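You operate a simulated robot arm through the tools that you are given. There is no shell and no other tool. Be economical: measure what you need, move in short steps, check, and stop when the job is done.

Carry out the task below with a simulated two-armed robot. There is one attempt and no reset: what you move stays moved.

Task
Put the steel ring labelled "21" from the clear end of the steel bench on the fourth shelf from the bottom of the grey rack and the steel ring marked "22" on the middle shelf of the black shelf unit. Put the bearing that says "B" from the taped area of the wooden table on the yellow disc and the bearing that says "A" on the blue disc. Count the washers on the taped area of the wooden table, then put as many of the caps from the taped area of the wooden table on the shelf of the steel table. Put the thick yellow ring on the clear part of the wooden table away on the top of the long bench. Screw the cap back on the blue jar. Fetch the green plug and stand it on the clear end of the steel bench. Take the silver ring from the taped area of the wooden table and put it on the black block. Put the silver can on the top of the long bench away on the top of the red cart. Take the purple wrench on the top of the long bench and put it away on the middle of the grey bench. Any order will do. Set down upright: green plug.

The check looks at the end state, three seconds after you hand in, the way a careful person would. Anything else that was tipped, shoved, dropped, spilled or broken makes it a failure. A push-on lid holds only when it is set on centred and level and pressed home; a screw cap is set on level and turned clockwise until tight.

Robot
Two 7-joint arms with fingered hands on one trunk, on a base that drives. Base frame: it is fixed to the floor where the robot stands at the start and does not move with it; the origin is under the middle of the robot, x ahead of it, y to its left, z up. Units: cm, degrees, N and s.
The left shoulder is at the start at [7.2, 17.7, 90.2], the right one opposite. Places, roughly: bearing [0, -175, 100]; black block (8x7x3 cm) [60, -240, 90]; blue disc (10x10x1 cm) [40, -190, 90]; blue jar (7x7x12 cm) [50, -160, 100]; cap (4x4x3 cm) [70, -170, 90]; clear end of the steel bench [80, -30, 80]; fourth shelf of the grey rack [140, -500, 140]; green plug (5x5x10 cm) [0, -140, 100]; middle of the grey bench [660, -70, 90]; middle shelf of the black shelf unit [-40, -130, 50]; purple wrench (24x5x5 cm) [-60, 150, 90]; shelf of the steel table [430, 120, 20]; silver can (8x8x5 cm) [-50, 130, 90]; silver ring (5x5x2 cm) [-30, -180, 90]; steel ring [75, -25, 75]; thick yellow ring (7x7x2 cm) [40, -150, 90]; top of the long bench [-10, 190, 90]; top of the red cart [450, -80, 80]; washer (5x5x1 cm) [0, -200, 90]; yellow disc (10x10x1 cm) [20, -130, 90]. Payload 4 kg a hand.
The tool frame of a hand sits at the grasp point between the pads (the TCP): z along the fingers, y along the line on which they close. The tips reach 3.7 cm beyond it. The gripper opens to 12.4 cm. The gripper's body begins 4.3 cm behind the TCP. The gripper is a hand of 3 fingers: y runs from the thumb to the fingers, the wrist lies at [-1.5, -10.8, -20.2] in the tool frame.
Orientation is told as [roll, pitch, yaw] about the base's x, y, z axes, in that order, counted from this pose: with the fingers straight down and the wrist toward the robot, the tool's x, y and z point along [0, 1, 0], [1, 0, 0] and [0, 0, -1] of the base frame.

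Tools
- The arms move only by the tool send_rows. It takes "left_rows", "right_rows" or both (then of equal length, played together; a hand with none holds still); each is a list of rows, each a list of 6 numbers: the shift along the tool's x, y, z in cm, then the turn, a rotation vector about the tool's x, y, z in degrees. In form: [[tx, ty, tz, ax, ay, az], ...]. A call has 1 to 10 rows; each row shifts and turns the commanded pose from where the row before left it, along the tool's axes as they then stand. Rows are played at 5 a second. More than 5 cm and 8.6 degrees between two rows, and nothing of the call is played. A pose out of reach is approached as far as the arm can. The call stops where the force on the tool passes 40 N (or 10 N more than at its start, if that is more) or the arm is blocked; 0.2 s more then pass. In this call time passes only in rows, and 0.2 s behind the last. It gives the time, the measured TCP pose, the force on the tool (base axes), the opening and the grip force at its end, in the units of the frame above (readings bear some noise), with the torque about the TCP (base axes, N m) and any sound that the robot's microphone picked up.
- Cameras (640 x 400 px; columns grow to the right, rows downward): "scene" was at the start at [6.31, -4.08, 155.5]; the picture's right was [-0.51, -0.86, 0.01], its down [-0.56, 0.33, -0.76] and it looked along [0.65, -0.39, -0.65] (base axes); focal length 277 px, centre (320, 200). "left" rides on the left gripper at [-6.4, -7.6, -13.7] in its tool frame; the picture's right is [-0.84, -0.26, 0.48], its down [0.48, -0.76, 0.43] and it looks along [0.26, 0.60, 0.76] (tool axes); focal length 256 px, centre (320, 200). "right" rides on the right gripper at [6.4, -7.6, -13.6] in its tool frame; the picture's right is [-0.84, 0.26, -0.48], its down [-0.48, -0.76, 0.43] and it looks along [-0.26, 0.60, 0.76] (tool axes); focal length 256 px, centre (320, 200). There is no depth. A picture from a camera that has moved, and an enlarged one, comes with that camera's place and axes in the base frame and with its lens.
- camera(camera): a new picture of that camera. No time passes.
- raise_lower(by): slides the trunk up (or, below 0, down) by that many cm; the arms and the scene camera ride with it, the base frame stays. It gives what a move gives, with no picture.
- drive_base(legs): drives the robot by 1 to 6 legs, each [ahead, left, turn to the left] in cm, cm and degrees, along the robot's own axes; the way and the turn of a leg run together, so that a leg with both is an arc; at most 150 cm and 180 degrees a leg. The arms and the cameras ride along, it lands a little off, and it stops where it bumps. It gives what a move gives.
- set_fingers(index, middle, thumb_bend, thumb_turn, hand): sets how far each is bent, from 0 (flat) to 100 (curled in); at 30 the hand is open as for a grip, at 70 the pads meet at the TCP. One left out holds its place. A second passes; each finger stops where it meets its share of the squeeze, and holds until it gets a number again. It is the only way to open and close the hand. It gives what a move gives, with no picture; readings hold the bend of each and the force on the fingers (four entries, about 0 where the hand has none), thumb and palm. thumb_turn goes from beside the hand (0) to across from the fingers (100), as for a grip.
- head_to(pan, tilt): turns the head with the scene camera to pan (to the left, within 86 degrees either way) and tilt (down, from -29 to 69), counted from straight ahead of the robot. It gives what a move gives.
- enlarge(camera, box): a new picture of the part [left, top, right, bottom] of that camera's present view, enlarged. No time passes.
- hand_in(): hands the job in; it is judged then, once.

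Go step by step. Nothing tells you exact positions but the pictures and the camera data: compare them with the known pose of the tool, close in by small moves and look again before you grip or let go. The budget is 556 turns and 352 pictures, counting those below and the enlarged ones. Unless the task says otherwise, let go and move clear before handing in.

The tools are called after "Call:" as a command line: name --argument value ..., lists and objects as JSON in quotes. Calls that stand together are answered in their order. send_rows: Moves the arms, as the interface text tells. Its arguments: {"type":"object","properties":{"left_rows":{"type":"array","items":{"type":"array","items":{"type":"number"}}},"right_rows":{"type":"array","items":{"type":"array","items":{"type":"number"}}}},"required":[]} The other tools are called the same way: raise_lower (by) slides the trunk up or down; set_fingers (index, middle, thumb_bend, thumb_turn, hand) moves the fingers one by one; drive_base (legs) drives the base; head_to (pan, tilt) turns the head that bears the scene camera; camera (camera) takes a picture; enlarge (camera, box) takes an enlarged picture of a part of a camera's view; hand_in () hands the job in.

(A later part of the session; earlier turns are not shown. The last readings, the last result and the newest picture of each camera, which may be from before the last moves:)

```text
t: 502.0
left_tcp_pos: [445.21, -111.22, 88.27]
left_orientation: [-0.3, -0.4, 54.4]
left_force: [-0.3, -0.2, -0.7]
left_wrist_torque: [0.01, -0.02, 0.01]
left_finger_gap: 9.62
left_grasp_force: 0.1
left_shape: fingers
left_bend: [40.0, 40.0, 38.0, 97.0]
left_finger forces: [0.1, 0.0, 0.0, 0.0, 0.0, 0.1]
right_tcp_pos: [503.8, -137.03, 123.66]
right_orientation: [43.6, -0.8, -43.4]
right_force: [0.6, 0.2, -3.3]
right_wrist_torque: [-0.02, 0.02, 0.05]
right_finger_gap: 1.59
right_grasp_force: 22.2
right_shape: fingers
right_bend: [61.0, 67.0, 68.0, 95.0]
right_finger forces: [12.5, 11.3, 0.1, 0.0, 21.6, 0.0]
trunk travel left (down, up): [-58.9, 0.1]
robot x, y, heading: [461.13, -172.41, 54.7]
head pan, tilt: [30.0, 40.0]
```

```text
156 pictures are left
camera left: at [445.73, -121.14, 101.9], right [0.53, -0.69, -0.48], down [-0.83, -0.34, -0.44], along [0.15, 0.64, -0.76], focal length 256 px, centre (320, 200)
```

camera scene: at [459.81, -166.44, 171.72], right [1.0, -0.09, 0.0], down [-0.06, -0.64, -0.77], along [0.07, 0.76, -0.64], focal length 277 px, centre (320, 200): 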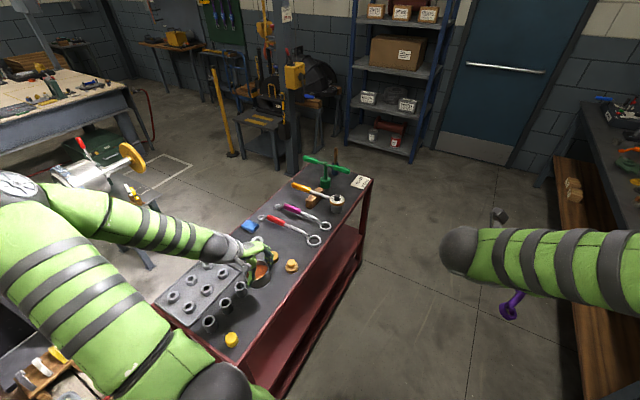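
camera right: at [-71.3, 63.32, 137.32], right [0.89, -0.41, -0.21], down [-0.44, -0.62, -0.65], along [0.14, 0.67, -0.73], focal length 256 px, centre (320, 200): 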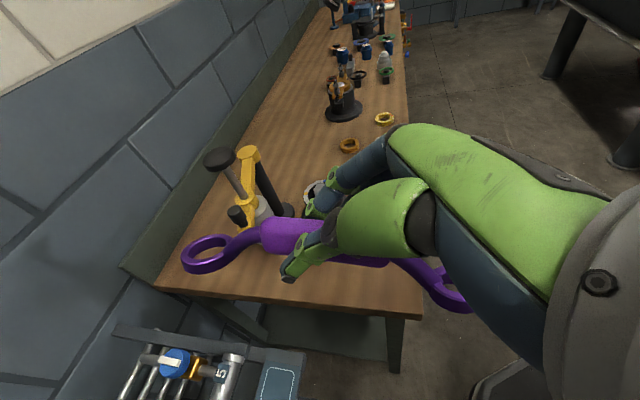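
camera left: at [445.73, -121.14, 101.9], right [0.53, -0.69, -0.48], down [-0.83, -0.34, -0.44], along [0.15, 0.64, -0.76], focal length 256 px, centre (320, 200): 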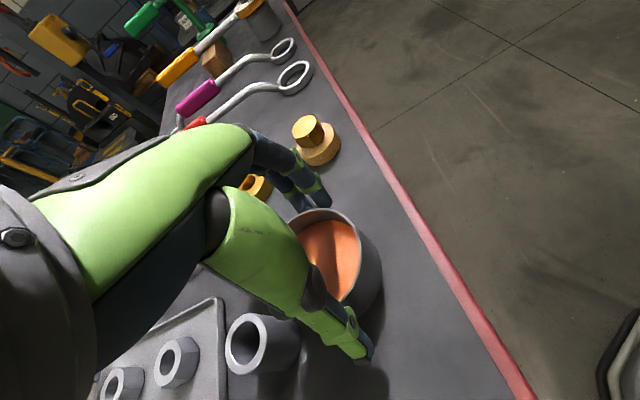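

The can stands level on the cart. Lift the hand straight up.

Call:
set_fingers --hand "left" --index 36 --middle 36 --thumb_bend 35

Call:
send_rows --left_rows '[[0, 0, -1, 0, 0, 0], [0, 0, -1.5, 0, 0, 0], [0, 0, -2, 0, 0, 0], [0, 0, -3, 0, 0, 0], [0, 0, -4.5, 0, 0, 0], [0, 0, -4.5, 0, 0, 0], [0, 0, -4.5, 0, 0, 0], [0, 0, -4.5, 0, 0, 0], [-4, 0, -3, 0, 0, 0], [-4, 0, -3, 0, 0, 0]]'

Call:
enlarge --camera "scene" --box '[190, 210, 330, 350]'

```text
t: 503.0
left_tcp_pos: [445.15, -111.31, 88.3]
left_orientation: [-0.2, -0.5, 54.4]
left_force: [-0.1, 0.4, -0.9]
left_wrist_torque: [0.02, -0.03, 0.0]
left_finger_gap: 10.68
left_grasp_force: 0.0
left_shape: fingers
left_bend: [36.0, 36.0, 35.0, 97.0]
left_finger forces: [0.1, 0.0, 0.0, 0.0, 0.0, 0.0]
right_tcp_pos: [503.7, -137.09, 123.68]
right_orientation: [43.6, -0.8, -43.3]
right_force: [0.6, 0.0, -2.1]
right_wrist_torque: [0.0, 0.04, 0.01]
right_finger_gap: 1.61
right_grasp_force: 22.7
right_shape: fingers
right_bend: [61.0, 67.0, 68.0, 95.0]
right_finger forces: [12.4, 11.2, 0.0, 0.0, 21.7, 0.0]
trunk travel left (down, up): [-58.9, 0.1]
robot x, y, heading: [461.12, -172.76, 54.8]
head pan, tilt: [30.0, 40.0]
```

```text
t: 505.4
left_tcp_pos: [454.8, -116.53, 120.92]
left_orientation: [-0.6, -1.8, 49.5]
left_force: [-0.1, -0.6, -0.2]
left_wrist_torque: [-0.02, 0.0, 0.0]
left_finger_gap: 10.69
left_grasp_force: 0.0
left_shape: fingers
left_bend: [36.0, 36.0, 35.0, 98.0]
left_finger forces: [0.0, 0.0, 0.0, 0.0, 0.1, 0.0]
right_tcp_pos: [503.63, -137.11, 123.66]
right_orientation: [43.3, -0.8, -43.4]
right_force: [-0.2, -0.2, -3.2]
right_wrist_torque: [-0.01, 0.07, -0.01]
right_finger_gap: 1.58
right_grasp_force: 22.4
right_shape: fingers
right_bend: [61.0, 67.0, 68.0, 95.0]
right_finger forces: [12.4, 11.2, 0.1, 0.0, 21.6, 0.1]
trunk travel left (down, up): [-58.9, 0.1]
robot x, y, heading: [460.99, -172.29, 54.7]
head pan, tilt: [30.0, 40.0]
stopped in row 10 (left hand): the arm was blocked; the commanded pose is now the measured one
```

```text
2.86 times, centred on (260, 280) of scene
camera zoom: at [459.86, -166.42, 171.71], right [1.0, -0.09, 0.0], down [-0.06, -0.64, -0.77], along [0.07, 0.76, -0.64], focal length 793 px, centre (491, -29)
```

zoom: 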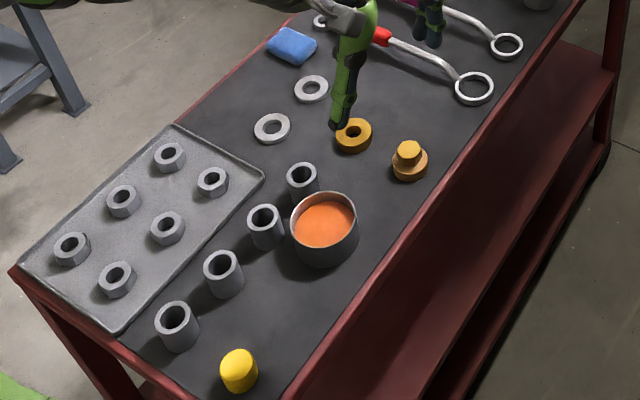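

The can is standing safely on the cart. Now drive on along the aisle toward the grey bench with the wrench.

Call:
drive_base --legs '[[100, 0, 0], [50, 0, 0]]'

Call:
head_to --pan -75 --tilt 35

Call:
camera --camera "scene"

```text
t: 513.2
left_tcp_pos: [541.37, 5.69, 120.95]
left_orientation: [-0.7, -2.0, 49.4]
left_force: [0.2, 0.6, 0.0]
left_wrist_torque: [-0.02, 0.0, 0.03]
left_finger_gap: 10.72
left_grasp_force: 0.1
left_shape: fingers
left_bend: [36.0, 36.0, 35.0, 98.0]
left_finger forces: [0.0, 0.0, 0.1, 0.1, 0.0, 0.0]
right_tcp_pos: [590.35, -14.78, 123.78]
right_orientation: [43.5, -0.8, -43.6]
right_force: [-0.3, -0.5, -3.4]
right_wrist_torque: [0.0, 0.04, -0.03]
right_finger_gap: 1.63
right_grasp_force: 22.7
right_shape: fingers
right_bend: [61.0, 67.0, 68.0, 95.0]
right_finger forces: [12.5, 11.3, 0.0, 0.1, 21.6, 0.1]
trunk travel left (down, up): [-58.9, 0.1]
robot x, y, heading: [547.43, -50.52, 54.5]
head pan, tilt: [30.0, 40.0]
```

```text
t: 515.0
left_tcp_pos: [541.32, 5.71, 120.94]
left_orientation: [-0.5, -2.0, 49.5]
left_force: [0.0, -0.2, 0.9]
left_wrist_torque: [-0.02, 0.03, 0.02]
left_finger_gap: 10.68
left_grasp_force: 0.0
left_shape: fingers
left_bend: [36.0, 36.0, 35.0, 98.0]
left_finger forces: [0.1, 0.0, 0.0, 0.1, 0.0, 0.0]
right_tcp_pos: [590.46, -14.79, 123.61]
right_orientation: [43.4, -0.7, -43.5]
right_force: [-0.6, 0.1, -1.7]
right_wrist_torque: [-0.04, 0.05, 0.03]
right_finger_gap: 1.62
right_grasp_force: 22.6
right_shape: fingers
right_bend: [61.0, 67.0, 68.0, 95.0]
right_finger forces: [12.4, 11.2, 0.0, 0.1, 21.6, 0.0]
trunk travel left (down, up): [-58.9, 0.1]
robot x, y, heading: [547.55, -50.1, 54.7]
head pan, tilt: [-75.0, 35.0]
```

```text
154 pictures are left
camera scene: at [553.83, -55.66, 172.47], right [-0.35, -0.94, 0.0], down [-0.54, 0.2, -0.82], along [0.77, -0.29, -0.57], focal length 277 px, centre (320, 200)
```

scene: 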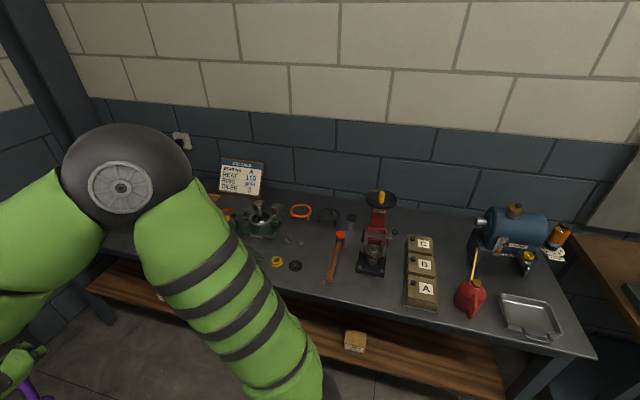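

I see the grey bench from the side. Move 15 cm further on and turn right to face it.

Call:
drive_base --legs '[[18, 0, 0], [0, 0, -90]]'

Call:
head_to --pan 0 --tilt 40

Call:
camera --camera "scene"

```text
t: 520.3
left_tcp_pos: [613.92, -29.9, 121.03]
left_orientation: [-0.7, -2.2, -40.8]
left_force: [-0.2, 0.0, 0.2]
left_wrist_torque: [0.01, -0.03, 0.02]
left_finger_gap: 10.7
left_grasp_force: 0.0
left_shape: fingers
left_bend: [36.0, 36.0, 35.0, 98.0]
left_finger forces: [0.0, 0.0, 0.0, 0.0, 0.0, 0.0]
right_tcp_pos: [593.25, -78.54, 123.75]
right_orientation: [43.5, -0.7, -133.7]
right_force: [-0.7, -0.1, -2.0]
right_wrist_torque: [0.03, 0.02, 0.02]
right_finger_gap: 1.61
right_grasp_force: 21.7
right_shape: fingers
right_bend: [61.0, 67.0, 68.0, 95.0]
right_finger forces: [12.2, 11.2, 0.0, 0.0, 21.4, 0.0]
trunk travel left (down, up): [-58.9, 0.1]
robot x, y, heading: [557.76, -35.85, -35.6]
head pan, tilt: [-75.0, 35.0]
```

```text
t: 521.8
left_tcp_pos: [614.1, -29.77, 120.9]
left_orientation: [-0.7, -2.1, -40.8]
left_force: [0.1, 0.8, -0.8]
left_wrist_torque: [0.0, -0.02, 0.0]
left_finger_gap: 10.71
left_grasp_force: 0.2
left_shape: fingers
left_bend: [36.0, 36.0, 35.0, 98.0]
left_finger forces: [0.0, 0.0, 0.0, 0.0, 0.0, 0.0]
right_tcp_pos: [593.38, -78.45, 123.72]
right_orientation: [43.5, -0.7, -133.8]
right_force: [0.4, 0.6, -3.1]
right_wrist_torque: [0.05, 0.01, 0.03]
right_finger_gap: 1.59
right_grasp_force: 22.8
right_shape: fingers
right_bend: [61.0, 67.0, 68.0, 95.0]
right_finger forces: [12.2, 11.2, 0.1, 0.0, 21.4, 0.0]
trunk travel left (down, up): [-58.9, 0.1]
robot x, y, heading: [558.32, -35.12, -35.7]
head pan, tilt: [0.0, 40.0]
```

```text
153 pictures are left
camera scene: at [562.34, -38.58, 171.72], right [-0.58, -0.81, 0.0], down [-0.52, 0.38, -0.77], along [0.62, -0.45, -0.64], focal length 277 px, centre (320, 200)
```

scene: 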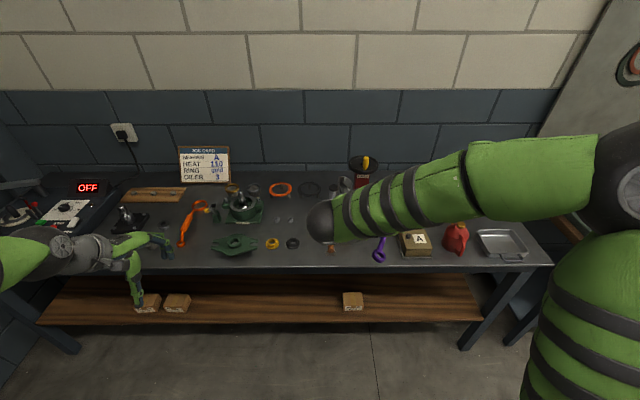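

Zoom in for a free 24 cm spot near the bench's middle.

Call:
enlarge --camera "scene" --box '[100, 160, 340, 290]'

Call:
camera --camera "right"

```text
2.67 times, centred on (220, 225) of scene
camera zoom: at [562.34, -38.58, 171.72], right [-0.58, -0.81, 0.0], down [-0.52, 0.38, -0.77], along [0.62, -0.45, -0.64], focal length 740 px, centre (587, 133)
```

zoom: 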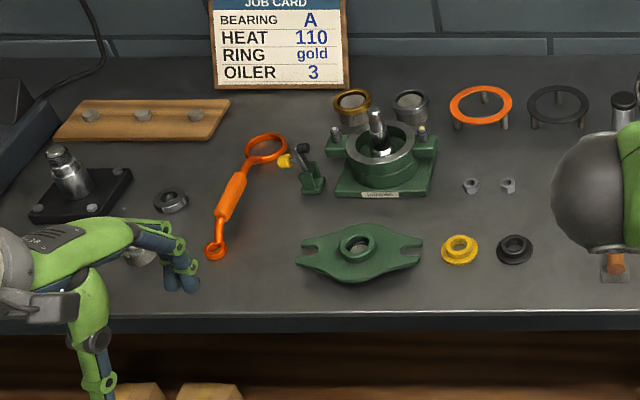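

```text
151 pictures are left
camera right: at [595.25, -69.56, 137.92], right [-0.86, 0.46, -0.22], down [0.48, 0.58, -0.66], along [-0.17, -0.67, -0.72], focal length 256 px, centre (320, 200)
```

right: 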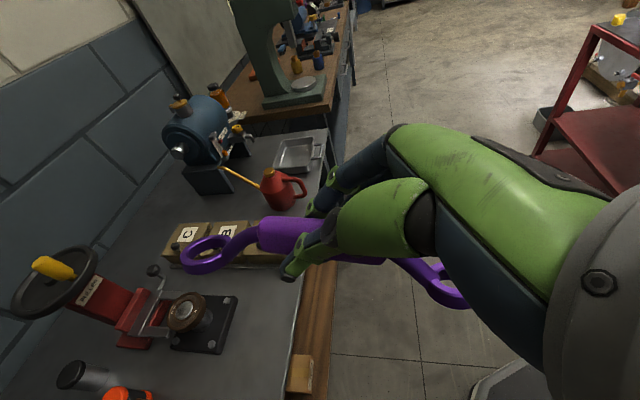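

There's a free corridor beside the hammer, near the middle, and the wrench already points that way. Rotate 8° and bring it above (626.5,-80.4).

Call:
send_rows --right_rows '[[0, 0, 0, 5.5, 0, -5.8], [2.65, -2.54, 2.51, 0, 0, 0], [2.65, -2.54, 2.51, 0, 0, 0], [2.65, -2.54, 2.51, 0, 0, 0], [2.65, -2.54, 2.51, 0, 0, 0], [2.65, -2.54, 2.51, 0, 0, 0], [2.65, -2.54, 2.51, 0, 0, 0], [2.65, -2.54, 2.51, 0, 0, 0]]'

Call:
camera --camera "right"

Call:
camera --camera "scene"

```text
t: 523.6
left_tcp_pos: [614.17, -29.7, 120.79]
left_orientation: [-0.6, -2.0, -40.7]
left_force: [0.7, 0.0, -0.9]
left_wrist_torque: [0.01, 0.04, 0.0]
left_finger_gap: 10.68
left_grasp_force: 0.0
left_shape: fingers
left_bend: [36.0, 36.0, 35.0, 98.0]
left_finger forces: [0.1, 0.0, 0.0, 0.1, 0.1, 0.1]
right_tcp_pos: [624.58, -79.01, 123.38]
right_orientation: [43.3, -0.7, -125.6]
right_force: [0.1, 0.7, -3.0]
right_wrist_torque: [0.05, 0.02, -0.03]
right_finger_gap: 1.61
right_grasp_force: 22.4
right_shape: fingers
right_bend: [61.0, 67.0, 68.0, 95.0]
right_finger forces: [12.2, 11.3, 0.0, 0.0, 21.4, 0.0]
trunk travel left (down, up): [-58.9, 0.1]
robot x, y, heading: [558.13, -35.59, -35.8]
head pan, tilt: [0.0, 40.0]
```

```text
150 pictures are left
camera right: at [625.28, -69.87, 137.6], right [-0.91, 0.34, -0.22], down [0.4, 0.64, -0.66], along [-0.08, -0.69, -0.72], focal length 256 px, centre (320, 200)
```

right: 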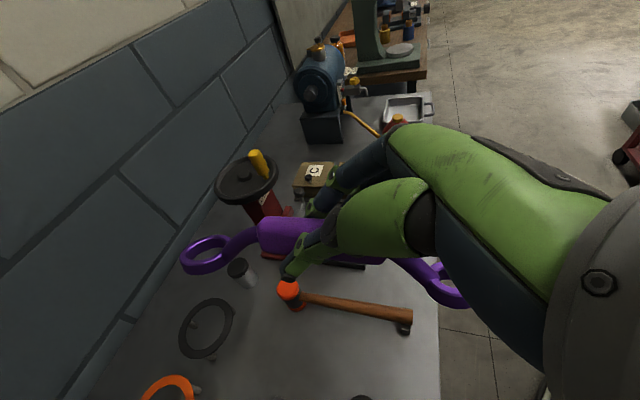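

```text
149 pictures are left
camera scene: at [562.53, -38.56, 171.71], right [-0.58, -0.81, 0.0], down [-0.52, 0.37, -0.77], along [0.62, -0.45, -0.64], focal length 277 px, centre (320, 200)
```

scene: 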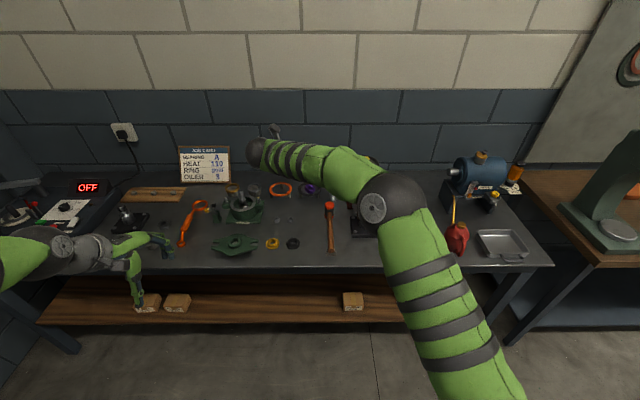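

The corridor between the black ring and the hammer is right below. Lower straight down.

Call:
send_rows --right_rows '[[-2.74, 0, 2.91, 0, 0, 0], [-2.74, 0, 2.91, 0, 0, 0], [-2.74, 0, 2.91, 0, 0, 0], [-2.74, 0, 2.91, 0, 0, 0], [-2.74, 0, 2.91, 0, 0, 0]]'

Call:
camera --camera "right"

Call:
enlarge --camera "scene" --box '[240, 170, 380, 280]'

```text
t: 524.8
left_tcp_pos: [614.12, -29.76, 121.01]
left_orientation: [-0.6, -2.1, -40.7]
left_force: [-0.1, -0.1, -0.6]
left_wrist_torque: [-0.01, -0.01, 0.0]
left_finger_gap: 10.69
left_grasp_force: 0.1
left_shape: fingers
left_bend: [36.0, 36.0, 35.0, 98.0]
left_finger forces: [0.0, 0.0, 0.1, 0.1, 0.0, 0.0]
right_tcp_pos: [624.57, -79.18, 103.4]
right_orientation: [43.4, -0.6, -125.7]
right_force: [0.8, 0.0, -1.8]
right_wrist_torque: [0.05, 0.03, 0.04]
right_finger_gap: 1.63
right_grasp_force: 22.5
right_shape: fingers
right_bend: [61.0, 67.0, 68.0, 95.0]
right_finger forces: [12.2, 11.3, 0.0, 0.0, 21.3, 0.0]
trunk travel left (down, up): [-58.9, 0.1]
robot x, y, heading: [557.73, -35.96, -35.5]
head pan, tilt: [0.0, 40.0]
```

```text
148 pictures are left
camera right: at [625.14, -70.05, 117.56], right [-0.91, 0.34, -0.22], down [0.4, 0.64, -0.66], along [-0.08, -0.69, -0.72], focal length 256 px, centre (320, 200)
```

right: 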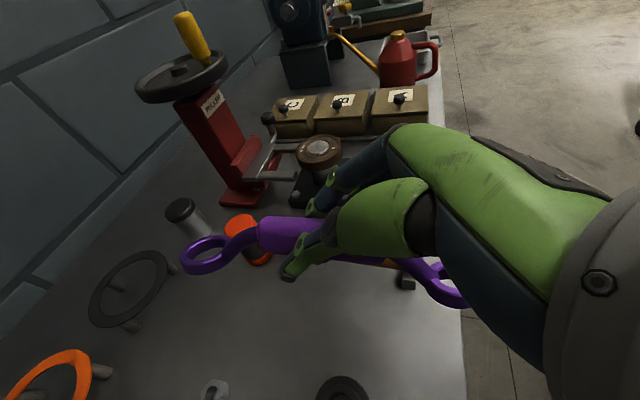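

```text
3.64 times, centred on (310, 225) of scene
camera zoom: at [562.44, -38.61, 171.72], right [-0.58, -0.81, 0.0], down [-0.52, 0.37, -0.77], along [0.62, -0.45, -0.64], focal length 1009 px, centre (356, 109)
```

zoom: 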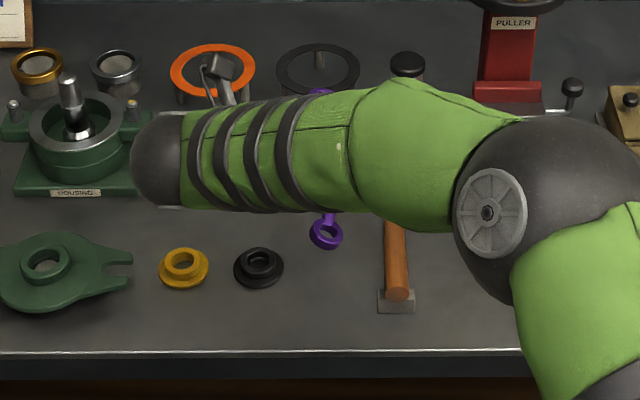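

Aligned: side clearances ~3–4 cm. Lower to contact.

Call:
send_rows --right_rows '[[-2.06, 0, 2.18, 0, 0, 0], [-1.72, 0, 1.82, 0, 0, 0], [-1.03, 0, 1.09, 0, 0, 0], [-0.34, 0, 0.36, 0, 0, 0], [-0.34, 0, 0.36, 0, 0, 0], [-0.27, 0, 0.29, 0, 0, 0], [-0.27, 0, 0.29, 0, 0, 0]]'

Call:
camera --camera "right"

```text
t: 526.4
left_tcp_pos: [613.91, -29.71, 120.99]
left_orientation: [-0.6, -2.1, -40.8]
left_force: [-0.3, -0.1, 0.1]
left_wrist_torque: [0.01, -0.01, 0.0]
left_finger_gap: 10.71
left_grasp_force: 0.1
left_shape: fingers
left_bend: [36.0, 36.0, 35.0, 98.0]
left_finger forces: [0.1, 0.0, 0.0, 0.0, 0.0, 0.0]
right_tcp_pos: [624.26, -79.26, 94.73]
right_orientation: [43.4, -0.7, -125.8]
right_force: [-0.1, 0.5, -2.6]
right_wrist_torque: [0.07, 0.03, 0.02]
right_finger_gap: 1.58
right_grasp_force: 22.6
right_shape: fingers
right_bend: [61.0, 67.0, 68.0, 95.0]
right_finger forces: [12.2, 11.3, 0.0, 0.1, 21.3, 0.0]
trunk travel left (down, up): [-58.9, 0.1]
robot x, y, heading: [558.1, -35.19, -35.7]
head pan, tilt: [0.0, 40.0]
```

```text
146 pictures are left
camera right: at [625.02, -70.14, 108.87], right [-0.91, 0.34, -0.22], down [0.4, 0.64, -0.66], along [-0.08, -0.69, -0.72], focal length 256 px, centre (320, 200)
```

right: 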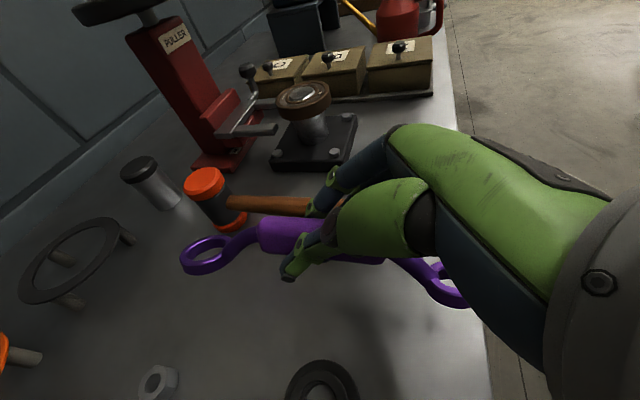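

Call:
send_rows --right_rows '[[-0.34, 0, 0.36, 0, 0, 0], [-0.34, 0, 0.36, 0, 0, 0], [-0.27, 0, 0.29, 0, 0, 0], [-0.27, 0, 0.29, 0, 0, 0]]'

```text
t: 527.4
left_tcp_pos: [614.13, -29.7, 120.9]
left_orientation: [-0.6, -2.1, -40.8]
left_force: [-0.6, 0.4, -0.6]
left_wrist_torque: [0.0, -0.02, 0.0]
left_finger_gap: 10.71
left_grasp_force: 0.1
left_shape: fingers
left_bend: [36.0, 36.0, 35.0, 98.0]
left_finger forces: [0.1, 0.0, 0.1, 0.0, 0.1, 0.0]
right_tcp_pos: [624.29, -79.28, 92.87]
right_orientation: [43.4, -0.7, -125.7]
right_force: [-0.2, -0.1, -2.5]
right_wrist_torque: [0.05, 0.02, -0.01]
right_finger_gap: 1.59
right_grasp_force: 22.4
right_shape: fingers
right_bend: [61.0, 67.0, 68.0, 95.0]
right_finger forces: [12.2, 11.3, 0.0, 0.1, 21.2, 0.0]
trunk travel left (down, up): [-58.9, 0.1]
robot x, y, heading: [558.09, -35.43, -35.7]
head pan, tilt: [0.0, 40.0]
```

Call:
send_rows --right_rows '[[-0.34, 0, 0.36, 0, 0, 0], [-0.34, 0, 0.36, 0, 0, 0], [-0.27, 0, 0.29, 0, 0, 0], [-0.27, 0, 0.29, 0, 0, 0], [-0.27, 0, 0.29, 0, 0, 0]]'

Call:
camera --camera "right"

```text
t: 528.6
left_tcp_pos: [614.08, -29.75, 121.01]
left_orientation: [-0.7, -2.1, -40.9]
left_force: [1.0, -0.3, 0.1]
left_wrist_torque: [0.03, 0.03, 0.0]
left_finger_gap: 10.7
left_grasp_force: 0.0
left_shape: fingers
left_bend: [36.0, 36.0, 35.0, 98.0]
left_finger forces: [0.0, 0.0, 0.0, 0.1, 0.0, 0.0]
right_tcp_pos: [624.39, -79.35, 90.83]
right_orientation: [43.4, -0.6, -125.8]
right_force: [0.3, 0.6, -2.3]
right_wrist_torque: [0.06, 0.04, 0.01]
right_finger_gap: 1.6
right_grasp_force: 22.2
right_shape: fingers
right_bend: [61.0, 67.0, 68.0, 95.0]
right_finger forces: [12.1, 11.3, 0.0, 0.0, 21.2, 0.0]
trunk travel left (down, up): [-58.9, 0.1]
robot x, y, heading: [558.06, -35.66, -35.6]
head pan, tilt: [0.0, 40.0]
```

```text
145 pictures are left
camera right: at [624.99, -70.24, 104.96], right [-0.91, 0.34, -0.22], down [0.4, 0.64, -0.66], along [-0.08, -0.69, -0.72], focal length 256 px, centre (320, 200)
```

right: 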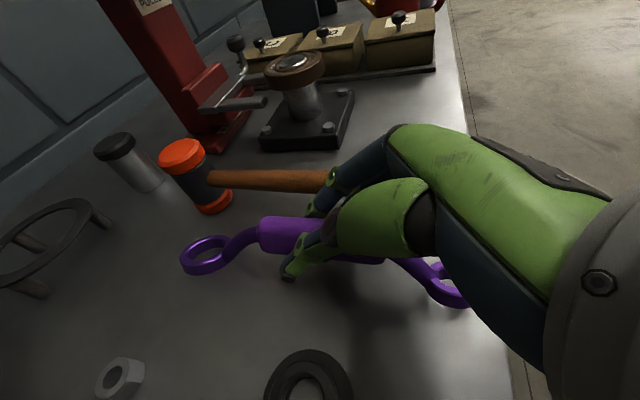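

Call:
send_rows --right_rows '[[-0.34, 0, 0.36, 0, 0, 0], [-0.34, 0, 0.36, 0, 0, 0], [-0.34, 0, 0.36, 0, 0, 0], [-0.27, 0, 0.29, 0, 0, 0], [-0.27, 0, 0.29, 0, 0, 0], [-0.27, 0, 0.29, 0, 0, 0]]'

Call:
camera --camera "right"

```text
t: 529.6
left_tcp_pos: [613.9, -29.59, 120.89]
left_orientation: [-0.6, -2.1, -40.7]
left_force: [0.0, 1.1, -0.6]
left_wrist_torque: [-0.01, 0.0, -0.02]
left_finger_gap: 10.69
left_grasp_force: 0.1
left_shape: fingers
left_bend: [36.0, 36.0, 35.0, 98.0]
left_finger forces: [0.0, 0.0, 0.0, 0.1, 0.0, 0.0]
right_tcp_pos: [624.72, -79.25, 89.89]
right_orientation: [44.5, -0.6, -125.7]
right_force: [-2.2, 4.5, 18.8]
right_wrist_torque: [-0.45, -0.07, -0.1]
right_finger_gap: 1.58
right_grasp_force: 24.2
right_shape: fingers
right_bend: [60.0, 69.0, 68.0, 94.0]
right_finger forces: [12.1, 7.7, 0.0, 0.0, 27.8, 0.1]
trunk travel left (down, up): [-58.9, 0.1]
robot x, y, heading: [557.99, -35.62, -35.7]
head pan, tilt: [0.0, 40.0]
stopped in row 5 (right hand): the force on the tool passed its limit at 43 N (the readings are from after the stop); the commanded pose is now the measured one
```

```text
144 pictures are left
camera right: at [625.21, -70.05, 104.02], right [-0.91, 0.34, -0.24], down [0.41, 0.64, -0.66], along [-0.07, -0.69, -0.72], focal length 256 px, centre (320, 200)
```

right: 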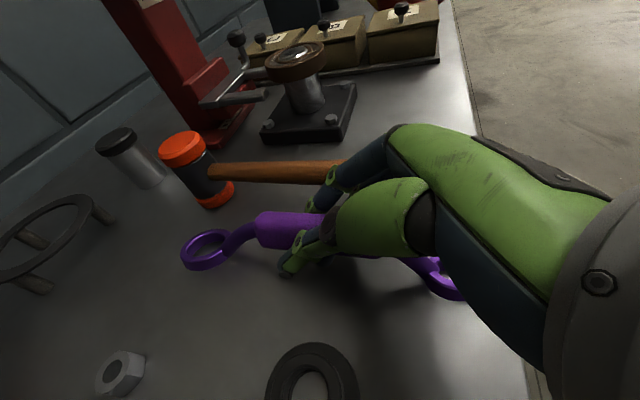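

Contact. Ease off, open just enough, and withdraw along the finger axis.

Call:
send_rows --right_rows '[[0.2, 0, -0.2, 0, 0, 0]]'

Call:
set_fingers --hand "right" --index 55 --middle 55 --thumb_bend 52

Call:
camera --camera "right"

```text
t: 530.0
left_tcp_pos: [613.92, -29.6, 121.0]
left_orientation: [-0.6, -2.1, -40.7]
left_force: [-0.1, -0.3, 1.3]
left_wrist_torque: [-0.02, 0.01, 0.0]
left_finger_gap: 10.69
left_grasp_force: 0.1
left_shape: fingers
left_bend: [36.0, 36.0, 35.0, 98.0]
left_finger forces: [0.0, 0.0, 0.0, 0.0, 0.1, 0.0]
right_tcp_pos: [624.79, -79.29, 89.94]
right_orientation: [44.1, -0.5, -125.6]
right_force: [5.2, -1.4, 12.5]
right_wrist_torque: [-0.33, -0.16, 0.04]
right_finger_gap: 1.6
right_grasp_force: 23.4
right_shape: fingers
right_bend: [61.0, 69.0, 68.0, 94.0]
right_finger forces: [11.6, 9.3, 0.1, 0.1, 25.3, 0.0]
trunk travel left (down, up): [-58.9, 0.1]
robot x, y, heading: [558.16, -35.4, -35.4]
head pan, tilt: [0.0, 40.0]
```

```text
t: 531.0
left_tcp_pos: [613.95, -29.63, 120.93]
left_orientation: [-0.6, -2.1, -40.6]
left_force: [-0.6, 0.6, -0.3]
left_wrist_torque: [0.02, -0.04, 0.01]
left_finger_gap: 10.68
left_grasp_force: 0.0
left_shape: fingers
left_bend: [36.0, 36.0, 35.0, 98.0]
left_finger forces: [0.0, 0.0, 0.0, 0.1, 0.1, 0.0]
right_tcp_pos: [624.47, -79.24, 89.69]
right_orientation: [44.0, -0.6, -125.6]
right_force: [0.2, 0.8, 3.9]
right_wrist_torque: [-0.04, 0.0, 0.0]
right_finger_gap: 5.11
right_grasp_force: 2.1
right_shape: fingers
right_bend: [55.0, 56.0, 52.0, 97.0]
right_finger forces: [0.0, 3.6, 0.1, 0.0, 0.0, 0.0]
trunk travel left (down, up): [-58.9, 0.1]
robot x, y, heading: [558.23, -35.49, -35.5]
head pan, tilt: [0.0, 40.0]
```

```text
143 pictures are left
camera right: at [625.14, -70.09, 103.93], right [-0.91, 0.34, -0.23], down [0.4, 0.64, -0.66], along [-0.07, -0.69, -0.72], focal length 256 px, centre (320, 200)
```

right: 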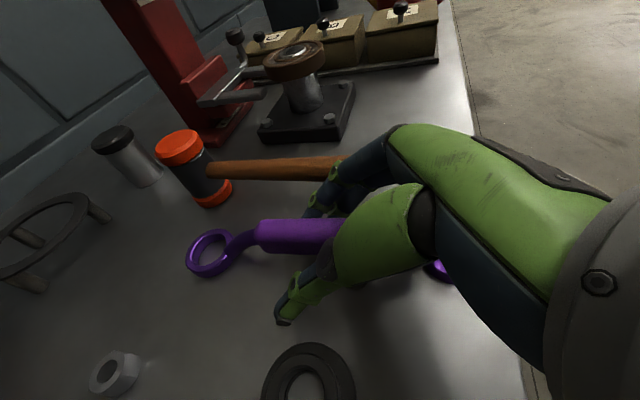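

The wrench is down and free. Withdraw.

Call:
send_rows --right_rows '[[0.4, 0, -0.6, 0, 0, 0], [0, 0, -2, 0, 0, 0], [0, 0, -4, 0, 0, 0], [0, 0, -4.5, 0, 0, 0], [0, 0, -4.5, 0, 0, 0], [0, 0, -4.5, 0, 0, 0], [0, 0, -4.5, 0, 0, 0]]'

Call:
camera --camera "right"

```text
t: 532.6
left_tcp_pos: [613.88, -29.56, 120.99]
left_orientation: [-0.7, -2.2, -40.6]
left_force: [-0.4, 1.0, 0.1]
left_wrist_torque: [0.02, -0.01, -0.01]
left_finger_gap: 10.68
left_grasp_force: 0.1
left_shape: fingers
left_bend: [36.0, 36.0, 35.0, 98.0]
left_finger forces: [0.0, 0.0, 0.1, 0.0, 0.0, 0.0]
right_tcp_pos: [610.82, -69.23, 107.79]
right_orientation: [44.0, -0.6, -125.6]
right_force: [-0.9, 0.7, 0.4]
right_wrist_torque: [0.0, -0.01, -0.04]
right_finger_gap: 5.11
right_grasp_force: 0.0
right_shape: fingers
right_bend: [55.0, 55.0, 52.0, 98.0]
right_finger forces: [0.1, 0.0, 0.1, 0.1, 0.1, 0.1]
trunk travel left (down, up): [-58.9, 0.1]
robot x, y, heading: [558.06, -35.27, -35.4]
head pan, tilt: [0.0, 40.0]
```

```text
142 pictures are left
camera right: at [611.46, -60.08, 121.96], right [-0.91, 0.33, -0.23], down [0.4, 0.64, -0.66], along [-0.07, -0.69, -0.72], focal length 256 px, centre (320, 200)
```

right: 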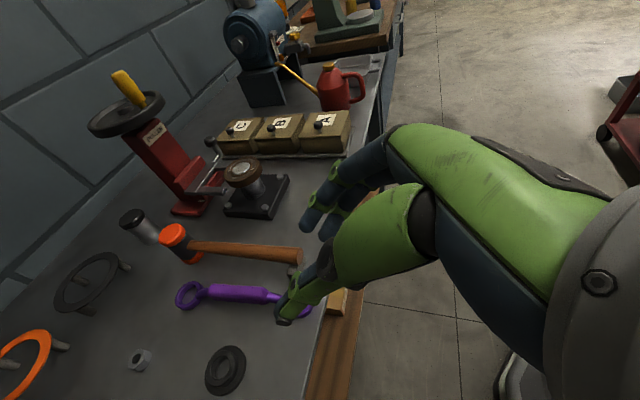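

Call:
send_rows --right_rows '[[2.2, 0, -2.5, 0, 0, 0], [2.2, 0, -2.5, 0, 0, 0], [2.2, 0, -2.5, 0, 0, 0], [0, 0, -3, 0, -8.2, 0], [0, 0, 0, 0, -8.2, 0], [0, 0, 0, 0, -8.2, 0], [0, 0, 0, 0, -8.2, 0], [0, 0, 0, 0, -8.2, 0], [0, 0, 0, 0, -3, 0]]'

Call:
send_rows --right_rows '[[0, 0, 0, 0, 0, -8.5], [0, 0, 0, 0, 0, -8.5], [0, 0, 0, 0, 0, -8.5], [0, 0, 0, 0, 0, -8.5], [0, 0, 0, 0, 0, -8.5], [0, 0, 0, 0, 0, -8.5], [0, 0, 0, 0, 0, -8.5], [0, 0, 0, 0, 0, -8.5], [0, 0, 0, 0, 0, -8.5], [0, 0, 0, 0, 0, -8.5]]'

Call:
enlarge --camera "scene" --box '[220, 170, 400, 280]'

```text
t: 534.6
left_tcp_pos: [613.95, -29.74, 120.87]
left_orientation: [-0.6, -2.1, -40.6]
left_force: [0.2, -0.1, -0.7]
left_wrist_torque: [-0.01, 0.01, 0.01]
left_finger_gap: 10.67
left_grasp_force: 0.2
left_shape: fingers
left_bend: [36.0, 36.0, 35.0, 98.0]
left_finger forces: [0.1, 0.0, 0.1, 0.0, 0.1, 0.0]
right_tcp_pos: [609.02, -67.86, 119.94]
right_orientation: [-0.1, -0.5, -125.6]
right_force: [-0.8, -0.4, -0.1]
right_wrist_torque: [-0.01, -0.01, 0.0]
right_finger_gap: 5.13
right_grasp_force: 0.1
right_shape: fingers
right_bend: [55.0, 55.0, 52.0, 98.0]
right_finger forces: [0.0, 0.0, 0.0, 0.0, 0.0, 0.1]
trunk travel left (down, up): [-58.9, 0.1]
robot x, y, heading: [557.91, -35.71, -35.8]
head pan, tilt: [0.0, 40.0]
```

```text
t: 536.8
left_tcp_pos: [614.0, -29.7, 120.95]
left_orientation: [-0.6, -2.1, -40.7]
left_force: [-0.6, -0.7, 1.0]
left_wrist_torque: [-0.01, 0.01, 0.0]
left_finger_gap: 10.7
left_grasp_force: 0.1
left_shape: fingers
left_bend: [36.0, 36.0, 35.0, 98.0]
left_finger forces: [0.0, 0.1, 0.0, 0.1, 0.0, 0.1]
right_tcp_pos: [609.13, -67.85, 119.92]
right_orientation: [-0.6, 0.0, -40.5]
right_force: [0.1, -0.7, -0.3]
right_wrist_torque: [0.0, 0.01, 0.01]
right_finger_gap: 5.11
right_grasp_force: 0.0
right_shape: fingers
right_bend: [55.0, 55.0, 52.0, 98.0]
right_finger forces: [0.0, 0.0, 0.1, 0.0, 0.0, 0.0]
trunk travel left (down, up): [-58.9, 0.1]
robot x, y, heading: [558.3, -35.32, -35.6]
head pan, tilt: [0.0, 40.0]
```

```text
3.56 times, centred on (310, 225) of scene
camera zoom: at [562.29, -38.58, 171.72], right [-0.58, -0.81, 0.0], down [-0.52, 0.37, -0.77], along [0.62, -0.45, -0.64], focal length 986 px, centre (356, 111)
```

zoom: 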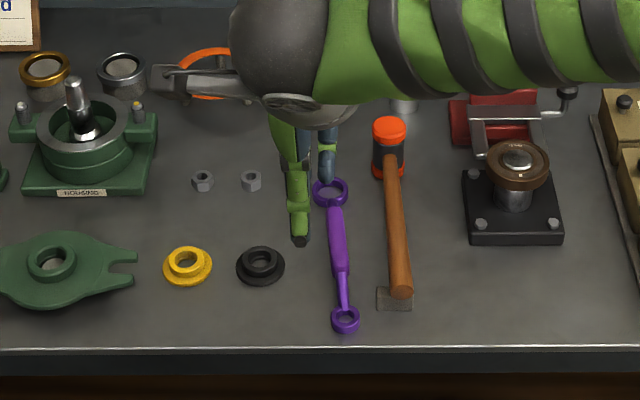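

The wrench is well placed. Next back to the wooden table's near side from its right end for the jar and caps. Reverse out of the aisle first.

Call:
drive_base --legs '[[0, 0, 90], [-140, 0, 0], [-130, 0, 0], [-52, 0, 0]]'

Call:
head_to --pan 80 --tilt 30

Call:
camera --camera "scene"

```text
t: 556.4
left_tcp_pos: [366.29, -241.4, 120.89]
left_orientation: [-0.7, -2.0, 49.3]
left_force: [-0.5, -0.2, 0.4]
left_wrist_torque: [0.0, 0.03, -0.02]
left_finger_gap: 10.69
left_grasp_force: 0.0
left_shape: fingers
left_bend: [36.0, 36.0, 35.0, 98.0]
left_finger forces: [0.0, 0.0, 0.1, 0.0, 0.1, 0.0]
right_tcp_pos: [404.4, -246.17, 119.96]
right_orientation: [-0.6, -0.1, 49.7]
right_force: [1.1, -0.6, 0.0]
right_wrist_torque: [-0.01, -0.02, 0.03]
right_finger_gap: 5.09
right_grasp_force: 0.1
right_shape: fingers
right_bend: [55.0, 55.0, 52.0, 98.0]
right_finger forces: [0.0, 0.0, 0.0, 0.0, 0.1, 0.0]
trunk travel left (down, up): [-58.9, 0.1]
robot x, y, heading: [372.16, -297.02, 54.5]
head pan, tilt: [0.0, 40.0]
```

```text
t: 557.9
left_tcp_pos: [366.39, -241.32, 120.99]
left_orientation: [-0.6, -2.1, 49.4]
left_force: [-0.1, -1.1, 0.6]
left_wrist_torque: [0.01, 0.02, 0.02]
left_finger_gap: 10.69
left_grasp_force: 0.1
left_shape: fingers
left_bend: [36.0, 36.0, 35.0, 98.0]
left_finger forces: [0.0, 0.0, 0.1, 0.1, 0.0, 0.0]
right_tcp_pos: [404.52, -246.11, 119.92]
right_orientation: [-0.7, 0.0, 49.6]
right_force: [-0.9, 0.5, 0.1]
right_wrist_torque: [-0.01, 0.0, -0.02]
right_finger_gap: 5.11
right_grasp_force: 0.1
right_shape: fingers
right_bend: [55.0, 55.0, 52.0, 98.0]
right_finger forces: [0.0, 0.1, 0.1, 0.0, 0.0, 0.1]
trunk travel left (down, up): [-58.9, 0.1]
robot x, y, heading: [372.35, -297.58, 54.6]
head pan, tilt: [80.0, 30.0]
```

```text
140 pictures are left
camera scene: at [364.19, -293.2, 173.25], right [0.71, 0.7, 0.0], down [0.35, -0.36, -0.87], along [-0.61, 0.62, -0.5], focal length 277 px, centre (320, 200)
```

scene: 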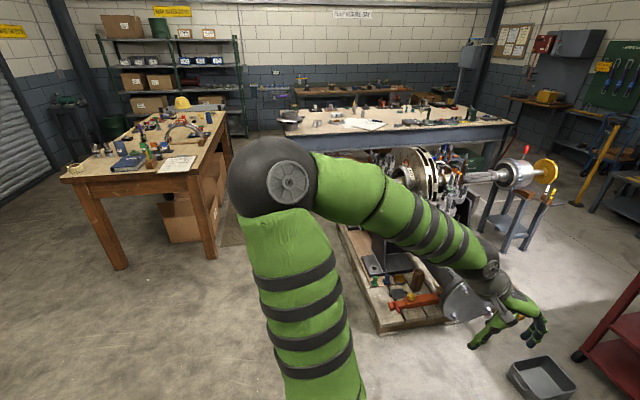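

The way is visible. Turn left to face along the aisle and drive to the table's right end.

Call:
drive_base --legs '[[0, 0, 93], [140, 0, 0], [115, 0, 0]]'

Call:
head_to --pan 25 --tilt 40

Call:
camera --camera "scene"

```text
t: 574.3
left_tcp_pos: [100.83, -169.32, 121.08]
left_orientation: [-0.7, -2.2, 142.5]
left_force: [0.2, -0.4, 0.0]
left_wrist_torque: [0.0, 0.01, -0.03]
left_finger_gap: 10.66
left_grasp_force: 0.0
left_shape: fingers
left_bend: [36.0, 36.0, 35.0, 98.0]
left_finger forces: [0.0, 0.0, 0.0, 0.0, 0.1, 0.0]
right_tcp_pos: [103.58, -130.98, 119.93]
right_orientation: [-0.4, 0.0, 142.6]
right_force: [0.9, 0.3, -1.1]
right_wrist_torque: [0.0, 0.02, 0.02]
right_finger_gap: 5.14
right_grasp_force: 0.1
right_shape: fingers
right_bend: [55.0, 55.0, 52.0, 98.0]
right_finger forces: [0.0, 0.0, 0.0, 0.1, 0.0, 0.1]
trunk travel left (down, up): [-58.9, 0.1]
robot x, y, heading: [156.6, -160.46, 147.6]
head pan, tilt: [80.0, 30.0]
```

```text
t: 575.5
left_tcp_pos: [101.02, -169.38, 120.7]
left_orientation: [-0.6, -2.1, 142.5]
left_force: [0.7, -0.3, 0.5]
left_wrist_torque: [0.01, 0.02, 0.05]
left_finger_gap: 10.68
left_grasp_force: 0.1
left_shape: fingers
left_bend: [36.0, 36.0, 35.0, 98.0]
left_finger forces: [0.0, 0.1, 0.0, 0.1, 0.0, 0.0]
right_tcp_pos: [103.51, -131.05, 119.68]
right_orientation: [-0.5, 0.1, 142.5]
right_force: [0.2, 0.0, 0.4]
right_wrist_torque: [-0.03, -0.02, 0.0]
right_finger_gap: 5.15
right_grasp_force: 0.0
right_shape: fingers
right_bend: [55.0, 55.0, 52.0, 98.0]
right_finger forces: [0.0, 0.0, 0.0, 0.0, 0.0, 0.0]
trunk travel left (down, up): [-58.9, 0.1]
robot x, y, heading: [156.78, -160.47, 147.7]
head pan, tilt: [25.0, 40.0]
```

```text
139 pictures are left
camera scene: at [150.36, -160.77, 172.22], right [0.13, 0.99, 0.0], down [0.64, -0.08, -0.77], along [-0.76, 0.1, -0.64], focal length 277 px, centre (320, 200)
```

scene: 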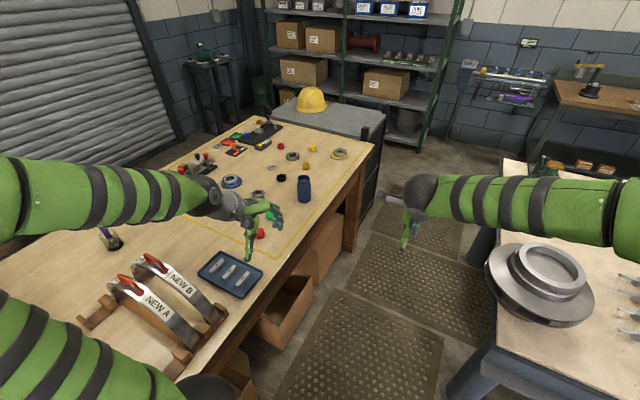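

Good position; jar at about (54,-155). Raise the left hand to clear the arch gauges, drive 36 cm further and turn to face the jar.

Call:
send_rows --left_rows '[[0, 0, -4, 0, 0, 0], [0, 0, -4, 0, 0, 0]]'

Call:
drive_base --legs '[[36, 0, 0], [0, 0, 42]]'

Call:
head_to --pan 5 --tilt 45

Call:
camera --camera "scene"

```text
t: 576.1
left_tcp_pos: [101.03, -169.59, 128.74]
left_orientation: [-0.5, -2.0, 142.5]
left_force: [-0.1, 0.3, 0.1]
left_wrist_torque: [-0.01, 0.0, 0.0]
left_finger_gap: 10.7
left_grasp_force: 0.0
left_shape: fingers
left_bend: [36.0, 36.0, 35.0, 98.0]
left_finger forces: [0.0, 0.0, 0.1, 0.1, 0.0, 0.0]
right_tcp_pos: [103.5, -130.98, 119.64]
right_orientation: [-0.6, 0.0, 142.6]
right_force: [-0.3, -0.6, 0.0]
right_wrist_torque: [0.01, -0.02, 0.03]
right_finger_gap: 5.13
right_grasp_force: 0.0
right_shape: fingers
right_bend: [55.0, 55.0, 52.0, 98.0]
right_finger forces: [0.1, 0.0, 0.0, 0.0, 0.0, 0.0]
trunk travel left (down, up): [-58.9, 0.1]
robot x, y, heading: [156.4, -160.53, 147.7]
head pan, tilt: [25.0, 40.0]
```

```text
t: 580.4
left_tcp_pos: [90.83, -184.9, 128.56]
left_orientation: [-0.6, -2.2, -175.5]
left_force: [-0.2, 0.2, 0.4]
left_wrist_torque: [0.0, 0.0, 0.0]
left_finger_gap: 10.69
left_grasp_force: 0.1
left_shape: fingers
left_bend: [36.0, 36.0, 35.0, 98.0]
left_finger forces: [0.0, 0.0, 0.1, 0.1, 0.0, 0.0]
right_tcp_pos: [67.11, -154.38, 119.55]
right_orientation: [-0.6, 0.0, -175.5]
right_force: [-1.1, 0.2, -0.3]
right_wrist_torque: [0.0, -0.03, 0.0]
right_finger_gap: 5.14
right_grasp_force: 0.1
right_shape: fingers
right_bend: [55.0, 55.0, 52.0, 98.0]
right_finger forces: [0.0, 0.0, 0.0, 0.0, 0.0, 0.0]
trunk travel left (down, up): [-58.9, 0.1]
robot x, y, heading: [125.91, -141.24, -170.4]
head pan, tilt: [25.0, 40.0]
```

```text
t: 581.2
left_tcp_pos: [90.9, -184.84, 128.28]
left_orientation: [-0.5, -2.1, -175.5]
left_force: [0.7, 0.1, -0.8]
left_wrist_torque: [0.0, 0.0, -0.01]
left_finger_gap: 10.68
left_grasp_force: 0.1
left_shape: fingers
left_bend: [36.0, 36.0, 35.0, 98.0]
left_finger forces: [0.1, 0.0, 0.0, 0.0, 0.1, 0.0]
right_tcp_pos: [67.01, -154.43, 119.16]
right_orientation: [-0.6, 0.0, -175.3]
right_force: [0.7, -0.2, -0.2]
right_wrist_torque: [-0.01, -0.01, 0.01]
right_finger_gap: 5.11
right_grasp_force: 0.0
right_shape: fingers
right_bend: [55.0, 55.0, 52.0, 98.0]
right_finger forces: [0.0, 0.1, 0.0, 0.1, 0.0, 0.0]
trunk travel left (down, up): [-58.9, 0.1]
robot x, y, heading: [125.78, -141.07, -170.5]
head pan, tilt: [5.0, 45.0]
```

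```text
138 pictures are left
camera scene: at [120.88, -142.42, 171.5], right [-0.25, 0.97, 0.0], down [0.68, 0.18, -0.71], along [-0.68, -0.18, -0.71], focal length 277 px, centre (320, 200)
```

scene: 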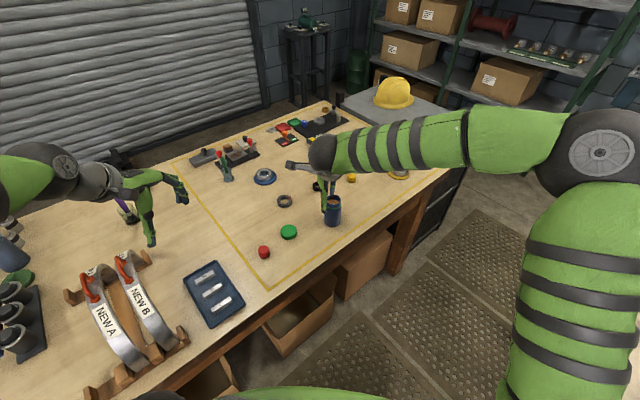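

Zoom in on the jar, its green cap, and the red cap.

Call:
enlarge --camera "scene" --box '[240, 170, 370, 270]'

Call:
camera --camera "right"

```text
4.00 times, centred on (305, 220) of scene
camera zoom: at [120.88, -142.42, 171.5], right [-0.25, 0.97, 0.0], down [0.68, 0.18, -0.71], along [-0.68, -0.18, -0.71], focal length 1110 px, centre (380, 120)
```

zoom: 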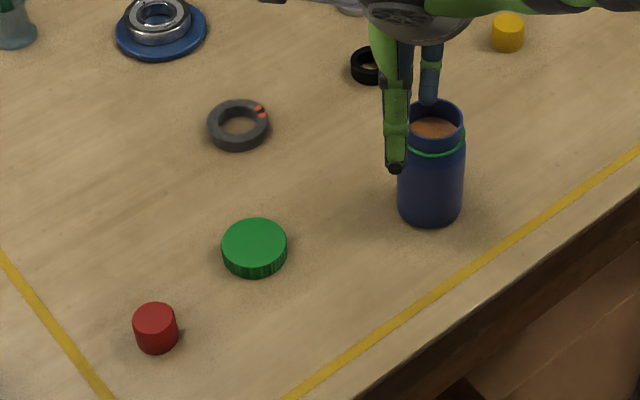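

```text
136 pictures are left
camera right: at [75.14, -160.32, 132.85], right [-0.32, 0.81, 0.49], down [0.72, 0.55, -0.43], along [-0.62, 0.21, -0.76], focal length 256 px, centre (320, 200)
```

right: 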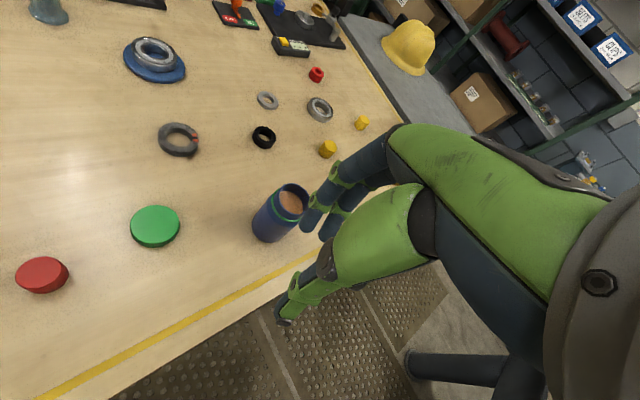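

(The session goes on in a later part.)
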